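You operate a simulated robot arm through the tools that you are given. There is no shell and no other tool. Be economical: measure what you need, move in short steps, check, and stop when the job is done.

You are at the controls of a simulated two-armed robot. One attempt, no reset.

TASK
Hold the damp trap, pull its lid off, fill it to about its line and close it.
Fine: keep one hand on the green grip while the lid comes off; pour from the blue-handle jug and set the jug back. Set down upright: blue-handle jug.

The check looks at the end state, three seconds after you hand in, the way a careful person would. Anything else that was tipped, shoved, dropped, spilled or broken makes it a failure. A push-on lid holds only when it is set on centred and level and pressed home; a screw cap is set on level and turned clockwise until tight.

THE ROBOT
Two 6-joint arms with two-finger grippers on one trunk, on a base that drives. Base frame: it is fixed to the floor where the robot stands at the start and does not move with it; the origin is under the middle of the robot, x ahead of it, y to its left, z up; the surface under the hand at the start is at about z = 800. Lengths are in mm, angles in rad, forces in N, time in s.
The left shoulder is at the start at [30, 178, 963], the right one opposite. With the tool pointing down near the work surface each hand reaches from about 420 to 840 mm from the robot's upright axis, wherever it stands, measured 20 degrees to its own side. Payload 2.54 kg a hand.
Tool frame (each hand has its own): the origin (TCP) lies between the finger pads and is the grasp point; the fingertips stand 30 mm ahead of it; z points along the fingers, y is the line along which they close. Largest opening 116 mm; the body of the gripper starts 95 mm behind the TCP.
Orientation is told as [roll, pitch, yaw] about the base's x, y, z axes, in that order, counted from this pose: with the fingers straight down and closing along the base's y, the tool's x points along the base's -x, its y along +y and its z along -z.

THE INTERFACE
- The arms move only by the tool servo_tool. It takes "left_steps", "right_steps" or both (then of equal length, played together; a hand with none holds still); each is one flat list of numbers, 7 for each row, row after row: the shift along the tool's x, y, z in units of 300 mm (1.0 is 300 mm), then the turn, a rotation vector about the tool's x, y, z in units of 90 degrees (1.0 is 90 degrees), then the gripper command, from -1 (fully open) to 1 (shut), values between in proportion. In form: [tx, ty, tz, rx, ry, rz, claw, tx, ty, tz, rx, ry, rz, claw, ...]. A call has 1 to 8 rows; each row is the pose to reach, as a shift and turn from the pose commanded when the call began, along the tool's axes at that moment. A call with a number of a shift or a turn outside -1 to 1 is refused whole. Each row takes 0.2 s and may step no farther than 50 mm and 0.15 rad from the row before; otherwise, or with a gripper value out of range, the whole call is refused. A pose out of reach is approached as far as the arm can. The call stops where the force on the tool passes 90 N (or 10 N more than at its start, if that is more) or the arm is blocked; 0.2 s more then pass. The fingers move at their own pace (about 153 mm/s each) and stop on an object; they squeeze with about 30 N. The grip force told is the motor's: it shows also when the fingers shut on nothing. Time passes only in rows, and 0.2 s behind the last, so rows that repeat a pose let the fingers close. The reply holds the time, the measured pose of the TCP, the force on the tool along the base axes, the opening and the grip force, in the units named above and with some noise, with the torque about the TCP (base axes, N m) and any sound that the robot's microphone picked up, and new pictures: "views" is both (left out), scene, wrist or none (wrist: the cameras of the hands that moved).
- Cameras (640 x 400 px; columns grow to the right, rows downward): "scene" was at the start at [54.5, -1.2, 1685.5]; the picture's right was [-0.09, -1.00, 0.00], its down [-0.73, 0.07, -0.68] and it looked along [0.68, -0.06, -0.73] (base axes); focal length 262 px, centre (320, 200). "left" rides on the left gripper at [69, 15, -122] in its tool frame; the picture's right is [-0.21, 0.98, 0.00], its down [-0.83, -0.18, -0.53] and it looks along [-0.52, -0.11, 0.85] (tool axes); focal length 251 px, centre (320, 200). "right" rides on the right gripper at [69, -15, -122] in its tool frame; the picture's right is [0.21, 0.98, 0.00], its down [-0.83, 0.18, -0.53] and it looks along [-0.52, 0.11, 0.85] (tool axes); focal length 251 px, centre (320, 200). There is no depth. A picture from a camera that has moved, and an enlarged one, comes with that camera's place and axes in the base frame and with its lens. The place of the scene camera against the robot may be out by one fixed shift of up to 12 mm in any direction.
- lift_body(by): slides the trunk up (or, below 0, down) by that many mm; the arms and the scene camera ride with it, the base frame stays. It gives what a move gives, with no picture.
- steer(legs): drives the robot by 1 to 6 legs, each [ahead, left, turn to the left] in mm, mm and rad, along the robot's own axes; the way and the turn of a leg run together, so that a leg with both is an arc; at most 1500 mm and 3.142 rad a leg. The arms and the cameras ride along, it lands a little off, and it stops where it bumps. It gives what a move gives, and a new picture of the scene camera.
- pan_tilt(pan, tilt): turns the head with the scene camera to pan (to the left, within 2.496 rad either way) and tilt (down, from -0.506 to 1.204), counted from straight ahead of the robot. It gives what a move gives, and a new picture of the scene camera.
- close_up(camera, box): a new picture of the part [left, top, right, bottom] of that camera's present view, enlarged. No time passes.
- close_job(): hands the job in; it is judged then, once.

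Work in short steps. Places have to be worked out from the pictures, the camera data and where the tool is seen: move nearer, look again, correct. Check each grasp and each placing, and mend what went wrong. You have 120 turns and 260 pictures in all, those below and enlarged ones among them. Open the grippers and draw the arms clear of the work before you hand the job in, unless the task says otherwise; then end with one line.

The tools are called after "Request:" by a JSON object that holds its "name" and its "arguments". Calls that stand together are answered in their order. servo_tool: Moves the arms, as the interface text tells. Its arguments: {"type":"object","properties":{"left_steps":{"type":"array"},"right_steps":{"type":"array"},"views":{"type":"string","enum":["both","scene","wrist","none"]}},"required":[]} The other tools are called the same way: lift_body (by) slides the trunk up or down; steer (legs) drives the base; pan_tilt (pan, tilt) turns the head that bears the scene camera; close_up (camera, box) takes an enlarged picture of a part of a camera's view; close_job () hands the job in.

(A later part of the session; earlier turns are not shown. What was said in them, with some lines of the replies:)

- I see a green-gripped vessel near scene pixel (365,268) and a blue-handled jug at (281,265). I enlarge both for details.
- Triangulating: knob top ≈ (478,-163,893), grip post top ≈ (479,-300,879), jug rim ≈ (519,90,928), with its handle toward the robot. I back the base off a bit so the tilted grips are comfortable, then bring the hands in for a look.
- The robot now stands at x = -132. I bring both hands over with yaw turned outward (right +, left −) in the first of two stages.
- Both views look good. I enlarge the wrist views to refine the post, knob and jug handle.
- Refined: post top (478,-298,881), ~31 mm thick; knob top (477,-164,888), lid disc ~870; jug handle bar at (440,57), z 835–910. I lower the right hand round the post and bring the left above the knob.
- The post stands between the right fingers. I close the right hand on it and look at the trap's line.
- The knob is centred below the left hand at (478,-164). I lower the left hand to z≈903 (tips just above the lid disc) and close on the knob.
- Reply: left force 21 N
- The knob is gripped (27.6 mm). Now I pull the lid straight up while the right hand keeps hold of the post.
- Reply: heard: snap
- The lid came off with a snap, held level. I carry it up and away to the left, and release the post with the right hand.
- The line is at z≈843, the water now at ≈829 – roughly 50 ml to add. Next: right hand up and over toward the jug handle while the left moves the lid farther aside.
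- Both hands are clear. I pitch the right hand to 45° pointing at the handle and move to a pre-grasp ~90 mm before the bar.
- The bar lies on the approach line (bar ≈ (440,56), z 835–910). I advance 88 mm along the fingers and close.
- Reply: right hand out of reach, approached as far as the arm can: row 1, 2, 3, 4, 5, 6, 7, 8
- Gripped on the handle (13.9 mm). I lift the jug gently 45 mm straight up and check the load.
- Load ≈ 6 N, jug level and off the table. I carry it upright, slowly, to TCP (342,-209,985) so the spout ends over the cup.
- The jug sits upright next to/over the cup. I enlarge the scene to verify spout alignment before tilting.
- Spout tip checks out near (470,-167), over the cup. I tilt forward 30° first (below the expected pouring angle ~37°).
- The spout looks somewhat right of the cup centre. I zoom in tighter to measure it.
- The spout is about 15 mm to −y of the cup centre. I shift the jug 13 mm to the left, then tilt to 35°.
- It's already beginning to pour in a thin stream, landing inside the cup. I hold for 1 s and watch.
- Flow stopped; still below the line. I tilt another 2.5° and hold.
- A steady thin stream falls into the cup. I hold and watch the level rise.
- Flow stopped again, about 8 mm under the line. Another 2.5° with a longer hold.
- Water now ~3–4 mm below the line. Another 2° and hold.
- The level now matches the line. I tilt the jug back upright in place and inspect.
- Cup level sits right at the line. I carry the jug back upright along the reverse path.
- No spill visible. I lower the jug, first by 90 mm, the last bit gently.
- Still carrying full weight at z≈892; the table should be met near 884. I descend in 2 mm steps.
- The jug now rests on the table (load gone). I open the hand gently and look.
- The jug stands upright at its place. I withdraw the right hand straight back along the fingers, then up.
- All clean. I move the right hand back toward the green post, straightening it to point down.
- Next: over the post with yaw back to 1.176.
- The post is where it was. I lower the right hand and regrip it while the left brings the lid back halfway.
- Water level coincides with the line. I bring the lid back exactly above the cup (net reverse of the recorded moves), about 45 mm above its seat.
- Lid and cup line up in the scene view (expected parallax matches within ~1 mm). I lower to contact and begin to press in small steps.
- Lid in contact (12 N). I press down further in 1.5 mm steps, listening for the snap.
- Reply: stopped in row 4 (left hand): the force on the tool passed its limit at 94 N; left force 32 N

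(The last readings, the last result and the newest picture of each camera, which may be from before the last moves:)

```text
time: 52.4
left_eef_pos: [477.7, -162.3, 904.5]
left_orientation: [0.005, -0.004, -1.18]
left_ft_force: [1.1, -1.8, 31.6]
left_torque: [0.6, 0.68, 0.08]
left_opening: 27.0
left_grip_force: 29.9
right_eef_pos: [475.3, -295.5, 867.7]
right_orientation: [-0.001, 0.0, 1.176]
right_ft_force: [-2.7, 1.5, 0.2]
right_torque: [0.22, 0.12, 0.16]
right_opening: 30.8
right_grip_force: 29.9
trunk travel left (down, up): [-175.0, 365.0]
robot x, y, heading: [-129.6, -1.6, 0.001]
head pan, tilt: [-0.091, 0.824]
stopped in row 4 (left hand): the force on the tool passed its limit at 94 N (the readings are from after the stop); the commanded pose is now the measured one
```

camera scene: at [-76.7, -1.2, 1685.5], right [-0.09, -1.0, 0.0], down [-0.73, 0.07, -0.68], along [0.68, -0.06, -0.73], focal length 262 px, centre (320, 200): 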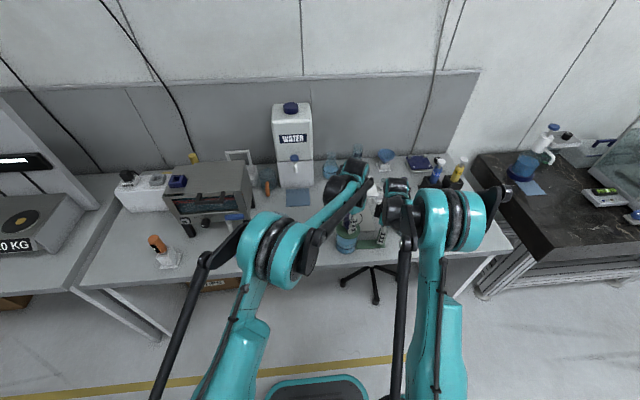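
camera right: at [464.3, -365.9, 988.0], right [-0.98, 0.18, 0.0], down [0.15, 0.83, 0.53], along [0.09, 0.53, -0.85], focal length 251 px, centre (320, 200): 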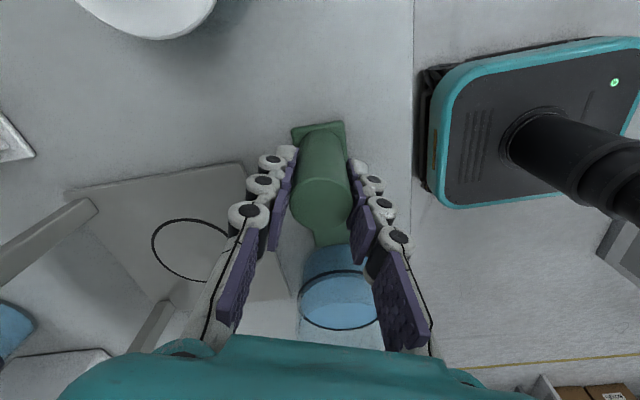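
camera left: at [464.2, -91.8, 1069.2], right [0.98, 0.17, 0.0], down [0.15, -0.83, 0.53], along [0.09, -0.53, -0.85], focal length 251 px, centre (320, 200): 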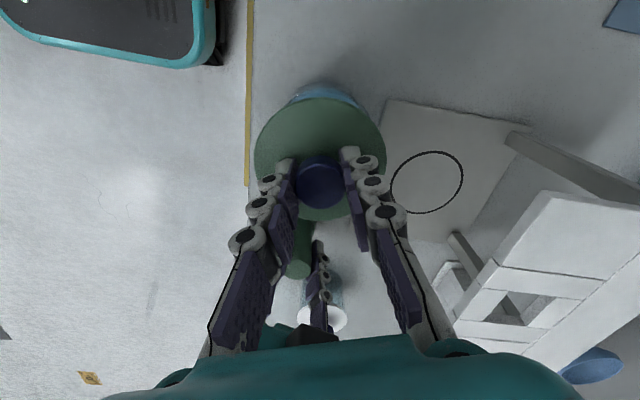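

The limit was reached at 94 N without a snap heard. I compare the lid seat with the original view.

Request:
{"name": "close_up", "arguments": {"camera": "right", "box": [260, 220, 420, 360]}}

Request:
{"name": "close_up", "arguments": {"camera": "scene", "box": [325, 215, 375, 255]}}

Request:
{"name": "close_up", "arguments": {"camera": "left", "box": [200, 60, 440, 260]}}

```text
2.86 times, centred on (340, 290) of right
camera zoom: at [462.7, -366.0, 988.9], right [-0.98, 0.18, 0.0], down [0.15, 0.83, 0.53], along [0.1, 0.52, -0.85], focal length 718 px, centre (263, -57)
```

zoom: 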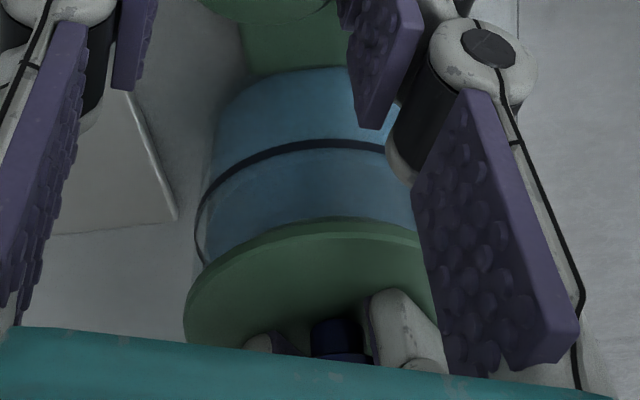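

```text
10.00 times, centred on (350, 235) of scene
camera zoom: at [-79.9, -1.0, 1685.6], right [-0.09, -1.0, 0.0], down [-0.73, 0.07, -0.68], along [0.68, -0.06, -0.73], focal length 2625 px, centre (20, -150)
```

zoom: 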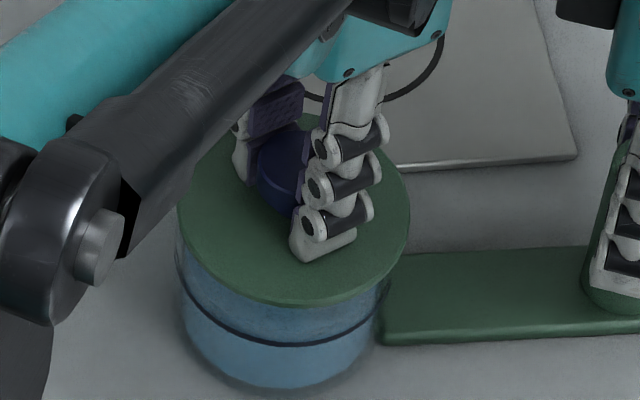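

```text
2.00 times, centred on (320, 160) of left
camera zoom: at [463.7, -92.5, 1025.4], right [0.98, 0.17, 0.0], down [0.14, -0.83, 0.53], along [0.1, -0.53, -0.85], focal length 503 px, centre (320, 280)
```

zoom: 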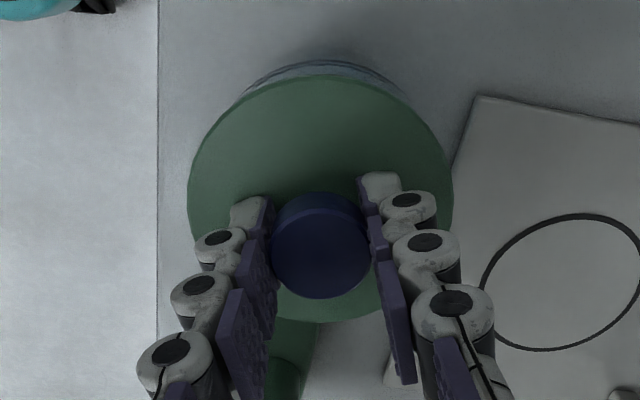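

The seat looks the same as originally. I do a gentle 1.5–2 mm upward test to see whether the lid holds.

Request:
{"name": "servo_tool", "arguments": {"left_steps": [0, 0, -0.004, 0, 0, 0, 1, 0, 0, -0.008, 0, 0, 0, 1], "views": "none"}}

```text
time: 53.0
left_eef_pos: [478.0, -161.8, 903.8]
left_orientation: [0.002, -0.002, -1.179]
left_ft_force: [-2.9, 1.6, 14.2]
left_torque: [0.28, 0.41, 0.17]
left_opening: 27.2
left_grip_force: 30.3
right_eef_pos: [475.1, -297.4, 866.3]
right_orientation: [-0.003, 0.001, 1.177]
right_ft_force: [-4.8, 1.2, 3.3]
right_torque: [0.52, 0.04, 0.38]
right_opening: 30.7
right_grip_force: 30.5
trunk travel left (down, up): [-175.0, 365.0]
robot x, y, heading: [-130.0, -0.7, -0.004]
head pan, tilt: [-0.091, 0.824]
```

Still 14 N of push left; I raise another 3.6 mm to get a slight pull.

Request:
{"name": "servo_tool", "arguments": {"left_steps": [0, 0, -0.004, 0, 0, 0, 1, 0, 0, -0.008, 0, 0, 0, 1, 0, 0, -0.012, 0, 0, 0, 1], "views": "none"}}

```text
time: 53.8
left_eef_pos: [479.2, -162.6, 908.0]
left_orientation: [0.004, -0.002, -1.179]
left_ft_force: [-0.1, 0.0, -0.5]
left_torque: [-0.01, -0.01, -0.02]
left_opening: 26.9
left_grip_force: 29.6
right_eef_pos: [474.9, -297.7, 866.5]
right_orientation: [-0.001, -0.001, 1.173]
right_ft_force: [-5.0, 0.8, 14.1]
right_torque: [0.04, 0.14, 0.11]
right_opening: 30.6
right_grip_force: 30.0
trunk travel left (down, up): [-175.0, 365.0]
robot x, y, heading: [-132.4, 2.2, 0.005]
head pan, tilt: [-0.091, 0.824]
```

The lid lifted free, so it is not home; the right hand also bears 14 N, perhaps tilting the trap. I raise the lid 25 mm, release the post, and re-examine.

Request:
{"name": "servo_tool", "arguments": {"left_steps": [0, 0, -0.03, 0, 0, 0, 1, 0, 0, -0.06, 0, 0, 0, 1, 0, 0, -0.08, 0, 0, 0, 1, 0, 0, -0.08, 0, 0, 0, 1, 0, 0, -0.08, 0, 0, 0, 1], "right_steps": [0, 0, 0, 0, 0, 0, 1, 0, 0, 0, 0, 0, 0, 0.7, 0, 0, 0, 0, 0, 0, 0.3, 0, 0, 0, 0, 0, 0, -0.5, 0, 0, 0, 0, 0, 0, -1], "views": "wrist"}}

Request:
{"name": "close_up", "arguments": {"camera": "scene", "box": [325, 210, 385, 255]}}

Request:
{"name": "close_up", "arguments": {"camera": "right", "box": [260, 220, 420, 340]}}

Request:
{"name": "close_up", "arguments": {"camera": "left", "box": [200, 60, 440, 260]}}

```text
time: 55.0
left_eef_pos: [480.7, -162.8, 931.6]
left_orientation: [0.003, 0.0, -1.181]
left_ft_force: [0.4, -0.5, -1.1]
left_torque: [0.0, -0.03, 0.03]
left_opening: 26.9
left_grip_force: 29.8
right_eef_pos: [477.1, -296.0, 865.5]
right_orientation: [-0.001, 0.001, 1.176]
right_ft_force: [0.4, 0.1, 0.5]
right_torque: [-0.02, -0.02, 0.02]
right_opening: 116.1
right_grip_force: 0.0
trunk travel left (down, up): [-175.0, 365.0]
robot x, y, heading: [-129.7, -2.8, -0.001]
head pan, tilt: [-0.091, 0.824]
camera right: at [464.9, -366.3, 987.7], right [-0.98, 0.18, 0.0], down [0.15, 0.83, 0.53], along [0.1, 0.52, -0.85], focal length 251 px, centre (320, 200)
camera left: at [465.9, -92.8, 1053.1], right [0.98, 0.17, 0.0], down [0.15, -0.83, 0.53], along [0.1, -0.53, -0.85], focal length 251 px, centre (320, 200)
```

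right: 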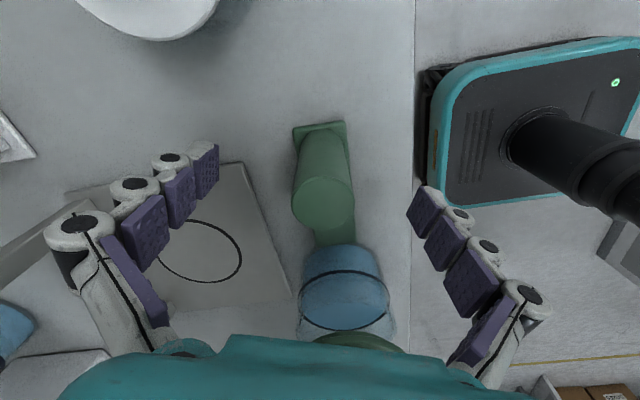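
left: 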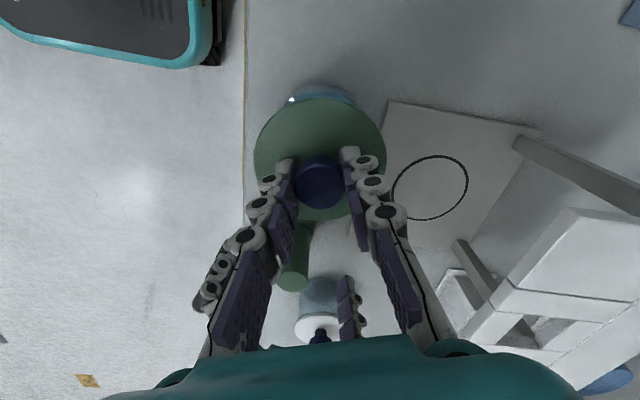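

```text
8.89 times, centred on (355, 232) of scene
camera zoom: at [-76.4, -1.2, 1685.5], right [-0.09, -1.0, 0.0], down [-0.73, 0.07, -0.68], along [0.68, -0.06, -0.73], focal length 2333 px, centre (9, -89)
```

zoom: 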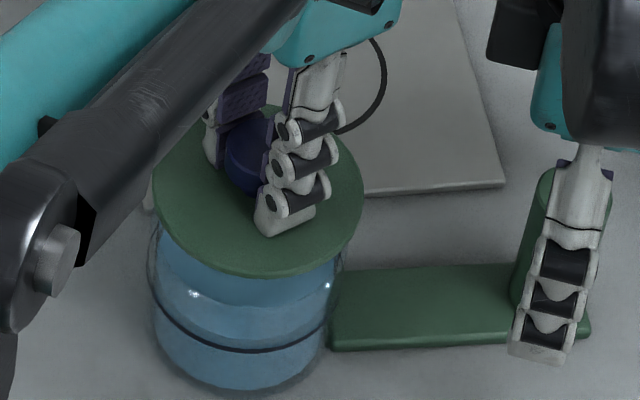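

```text
3.33 times, centred on (340, 280) of right
camera zoom: at [464.9, -366.3, 987.7], right [-0.98, 0.18, 0.0], down [0.15, 0.83, 0.53], along [0.1, 0.52, -0.85], focal length 838 px, centre (253, -67)
```

zoom: 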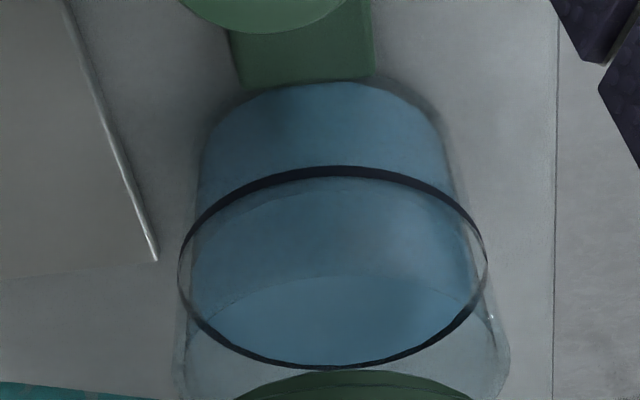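

```text
2.00 times, centred on (320, 160) of left
camera zoom: at [465.9, -92.8, 1053.1], right [0.98, 0.17, 0.0], down [0.15, -0.83, 0.53], along [0.1, -0.53, -0.85], focal length 503 px, centre (320, 280)
```

zoom: 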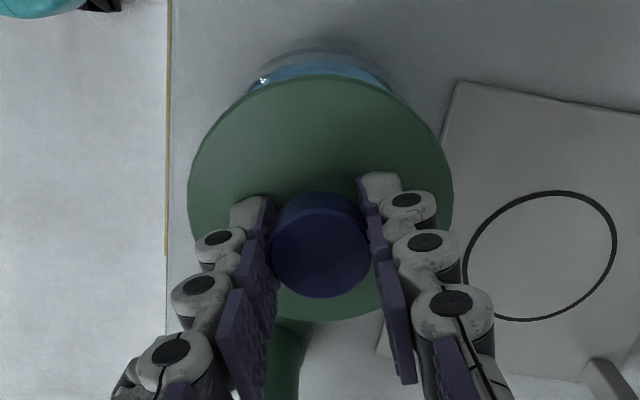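

Cup hasn't moved, but the left hand drifted 3 mm in x after the stop reset. I correct back to (477.5,-161.4) and lower to light contact with the trap now standing free and flat.

Request:
{"name": "servo_tool", "arguments": {"left_steps": [0.0084, -0.008, 0, 0, 0, 0, 1, 0.0084, -0.008, 0.03, 0, 0, 0, 1, 0.0084, -0.008, 0.06, 0, 0, 0, 1, 0.0084, -0.008, 0.075, 0, 0, 0, 1, 0.0084, -0.008, 0.083, 0, 0, 0, 1, 0.0084, -0.008, 0.083, 0, 0, 0, 1], "views": "none"}}

Request:
{"name": "close_up", "arguments": {"camera": "right", "box": [260, 220, 420, 360]}}

```text
time: 56.4
left_eef_pos: [475.7, -160.1, 907.2]
left_orientation: [0.003, 0.0, -1.18]
left_ft_force: [-0.3, 0.6, 0.0]
left_torque: [0.02, 0.0, 0.01]
left_opening: 26.8
left_grip_force: 29.5
right_eef_pos: [477.4, -297.9, 865.8]
right_orientation: [0.0, 0.0, 1.175]
right_ft_force: [-0.7, 0.4, -0.8]
right_torque: [-0.01, 0.01, 0.03]
right_opening: 116.1
right_grip_force: 0.3
trunk travel left (down, up): [-175.0, 365.0]
robot x, y, heading: [-129.9, -0.6, -0.002]
head pan, tilt: [-0.091, 0.824]
```

```text
2.86 times, centred on (340, 290) of right
camera zoom: at [464.4, -366.2, 988.0], right [-0.98, 0.18, 0.0], down [0.15, 0.83, 0.53], along [0.1, 0.52, -0.85], focal length 718 px, centre (263, -57)
```

zoom: 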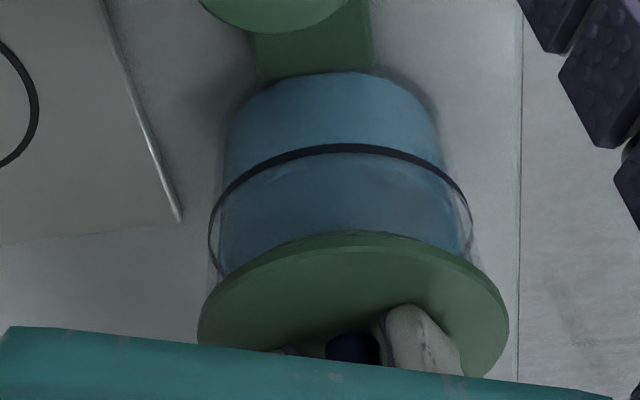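

In the image the lid is centred over the cup (within ~1 mm). I press down in fine steps now.

Request:
{"name": "servo_tool", "arguments": {"left_steps": [0, 0, 0.006, 0, 0, 0, 1, 0, 0, 0.01, 0, 0, 0, 1, 0, 0, 0.014, 0, 0, 0, 1, 0, 0, 0.018, 0, 0, 0, 1, 0, 0, 0.021, 0, 0, 0, 1, 0, 0, 0.024, 0, 0, 0, 1, 0, 0, 0.027, 0, 0, 0, 1, 0, 0, 0.03, 0, 0, 0, 1], "views": "none"}}

Request:
{"name": "close_up", "arguments": {"camera": "right", "box": [260, 220, 420, 360]}}

```text
time: 57.9
left_eef_pos: [474.8, -160.1, 903.9]
left_orientation: [0.007, -0.003, -1.177]
left_ft_force: [-2.7, 2.0, 40.1]
left_torque: [0.02, 0.96, -0.08]
left_opening: 26.8
left_grip_force: 30.9
right_eef_pos: [474.3, -296.0, 867.0]
right_orientation: [-0.005, 0.0, 1.176]
right_ft_force: [-0.4, -0.1, 0.3]
right_torque: [0.02, -0.03, -0.02]
right_opening: 115.8
right_grip_force: 0.1
trunk travel left (down, up): [-175.0, 365.0]
robot x, y, heading: [-126.3, -1.0, 0.001]
head pan, tilt: [-0.091, 0.824]
heard: snap
stopped in row 7 (left hand): the force on the tool passed its limit at 93 N (the readings are from after the stop); the commanded pose is now the measured one
```

```text
2.86 times, centred on (340, 290) of right
camera zoom: at [462.5, -365.5, 989.5], right [-0.98, 0.18, 0.0], down [0.15, 0.83, 0.53], along [0.1, 0.52, -0.85], focal length 718 px, centre (263, -57)
```

zoom: 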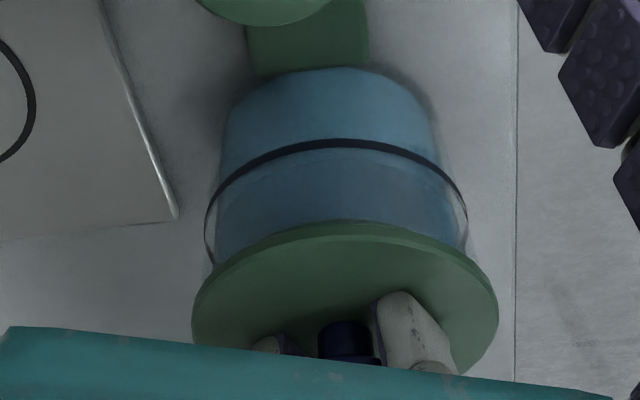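

Snap heard – the lid is home. I relax the push, open the left fingers and rise; the right hand stays open.

Request:
{"name": "servo_tool", "arguments": {"left_steps": [0, 0, -0.005, 0, 0, 0, 1, 0, 0, -0.01, 0, 0, 0, 1, 0, 0, -0.012, 0, 0, 0, 0.6, 0, 0, -0.012, 0, 0, 0, 0, 0, 0, -0.012, 0, 0, 0, -0.3, 0, 0, -0.08, 0, 0, 0, -0.3, 0, 0, -0.2, 0, 0, 0, -0.3, 0, 0, -0.35, 0, 0, 0, -0.3], "views": "wrist"}}

Request:
{"name": "close_up", "arguments": {"camera": "right", "box": [260, 220, 420, 360]}}

Request:
{"name": "close_up", "arguments": {"camera": "left", "box": [240, 60, 400, 220]}}

```text
time: 59.7
left_eef_pos: [477.3, -161.4, 1006.0]
left_orientation: [0.005, -0.001, -1.178]
left_ft_force: [0.6, -0.8, -0.5]
left_torque: [-0.02, 0.0, 0.0]
left_opening: 75.7
left_grip_force: 0.1
right_eef_pos: [476.9, -296.9, 865.6]
right_orientation: [-0.002, 0.0, 1.177]
right_ft_force: [0.4, 0.8, -0.1]
right_torque: [0.01, 0.0, 0.0]
right_opening: 115.8
right_grip_force: 0.1
trunk travel left (down, up): [-175.0, 365.0]
robot x, y, heading: [-131.2, 0.3, -0.011]
head pan, tilt: [-0.091, 0.824]
camera left: at [463.0, -91.5, 1127.6], right [0.98, 0.17, 0.01], down [0.14, -0.83, 0.53], along [0.1, -0.53, -0.84], focal length 251 px, centre (320, 200)
```

left: 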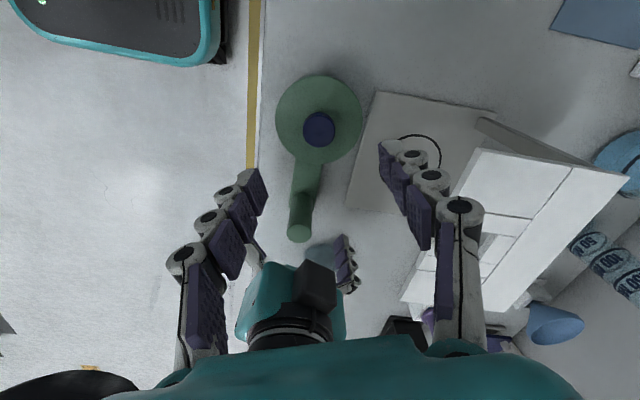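

```text
2.86 times, centred on (340, 290) of right
camera zoom: at [464.6, -366.2, 988.1], right [-0.98, 0.18, 0.0], down [0.15, 0.83, 0.53], along [0.1, 0.52, -0.85], focal length 718 px, centre (263, -57)
```

zoom: 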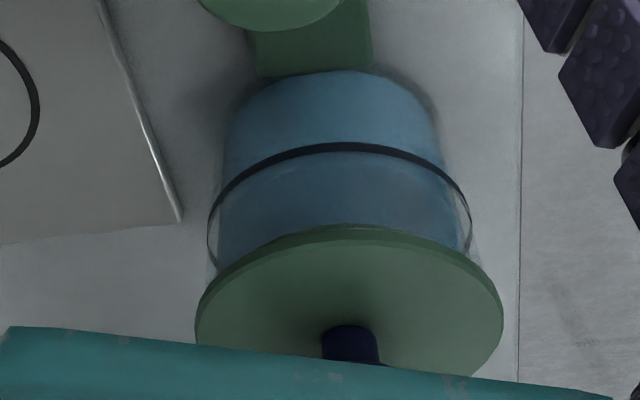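

```text
2.50 times, centred on (320, 140) of left
camera zoom: at [463.0, -91.5, 1127.6], right [0.98, 0.17, 0.01], down [0.14, -0.83, 0.53], along [0.1, -0.53, -0.84], focal length 629 px, centre (320, 350)
```

zoom: 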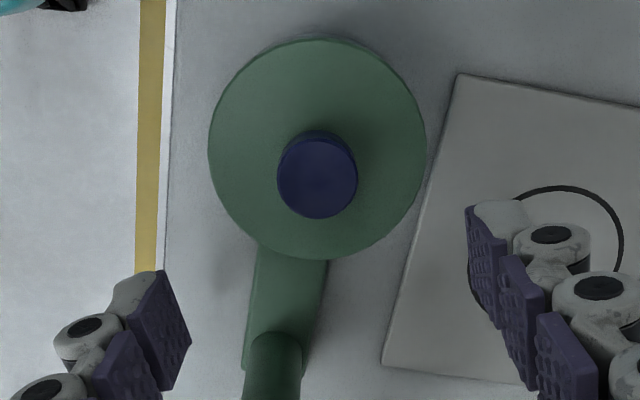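

Lid sits level and centred. I raise both hands clear of the work.

Request:
{"name": "servo_tool", "arguments": {"left_steps": [0.1, 0.04, -0.08, 0, 0, 0, -0.3, 0.2, 0.08, -0.16, 0, 0, 0, -0.3, 0.3, 0.12, -0.24, 0, 0, 0, -0.3, 0.4, 0.16, -0.32, 0, 0, 0, -0.5, 0.5, 0.2, -0.4, 0, 0, 0, -1, 0.6, 0.24, -0.45, 0, 0, 0, -1], "right_steps": [0, 0, -0.12, 0, 0, 0, -1, 0, 0, -0.25, 0, 0, 0, -1, 0, 0, -0.4, 0, 0, 0, -1, 0.05, 0, -0.55, 0, 0, 0, -1, 0.1, 0, -0.68, 0, 0, 0, -1, 0.15, 0, -0.8, 0, 0, 0, -1]}}

Request:
{"name": "close_up", "arguments": {"camera": "scene", "box": [240, 180, 440, 280]}}

```text
time: 61.1
left_eef_pos: [471.5, 34.7, 1139.7]
left_orientation: [0.005, -0.004, -1.177]
left_ft_force: [0.4, 0.0, -0.3]
left_torque: [-0.02, -0.04, -0.03]
left_opening: 115.7
left_grip_force: 0.1
right_eef_pos: [456.0, -339.2, 1105.5]
right_orientation: [-0.002, 0.001, 1.177]
right_ft_force: [0.0, 0.2, 0.5]
right_torque: [-0.01, -0.01, -0.02]
right_opening: 116.0
right_grip_force: 0.0
trunk travel left (down, up): [-175.0, 365.0]
robot x, y, heading: [-130.4, 0.3, -0.002]
head pan, tilt: [-0.091, 0.824]
camera scene: at [-77.6, -0.3, 1685.6], right [-0.09, -1.0, 0.0], down [-0.73, 0.07, -0.68], along [0.68, -0.06, -0.73], focal length 262 px, centre (320, 200)
camera right: at [444.2, -408.4, 1228.8], right [-0.98, 0.18, 0.0], down [0.15, 0.83, 0.53], along [0.1, 0.52, -0.85], focal length 251 px, centre (320, 200)
camera left: at [457.7, 104.7, 1261.2], right [0.98, 0.17, 0.01], down [0.14, -0.83, 0.54], along [0.1, -0.53, -0.84], focal length 251 px, centre (320, 200)
```

scene: 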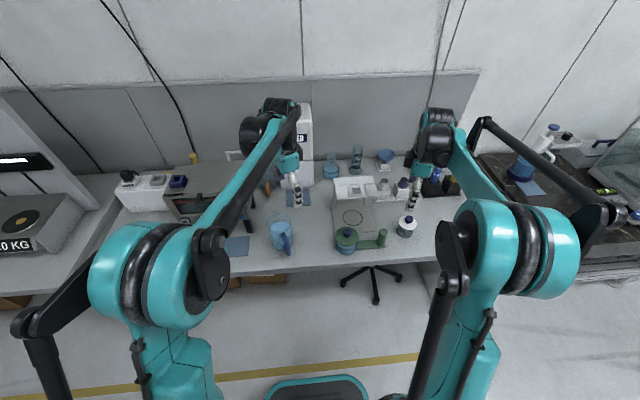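
right: 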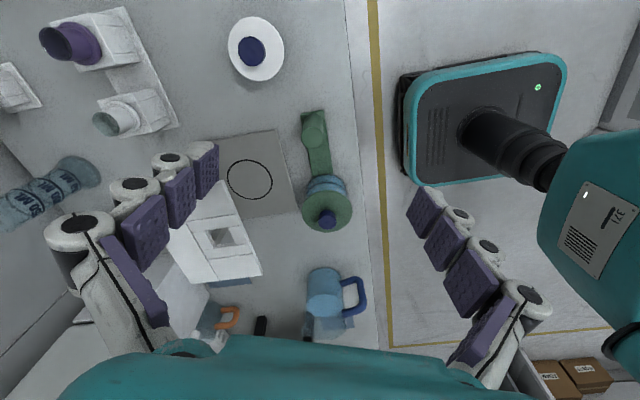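
left: 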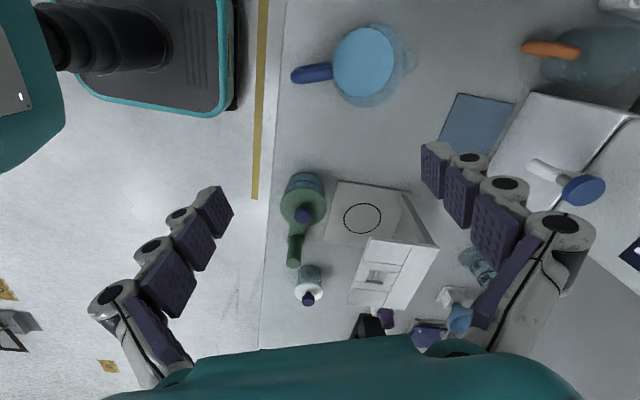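

```text
3.20 times, centred on (340, 230) of scene
camera zoom: at [-77.6, -0.3, 1685.6], right [-0.09, -1.0, 0.0], down [-0.73, 0.07, -0.68], along [0.68, -0.06, -0.73], focal length 840 px, centre (256, 104)
```

zoom: 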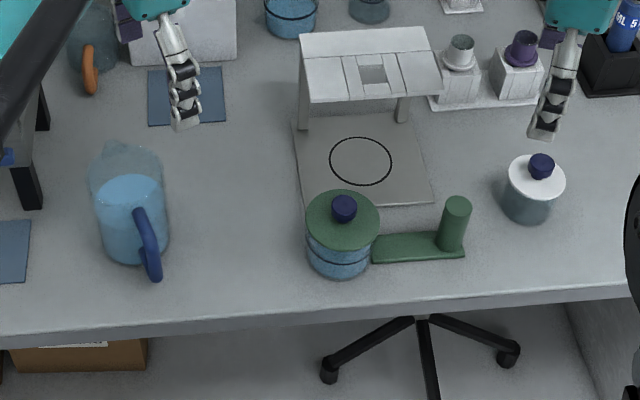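

Lid closed, trap filled to the line, jug upright in its place, no spills visible, and both hands open and clear. I hand the job in.

Request:
{"name": "close_job", "arguments": {}}

```text
The job is handed in.
```

The damp trap is filled to about its line and its lid snapped home. The jug is back upright in its place, and I saw no spills and nothing knocked over.
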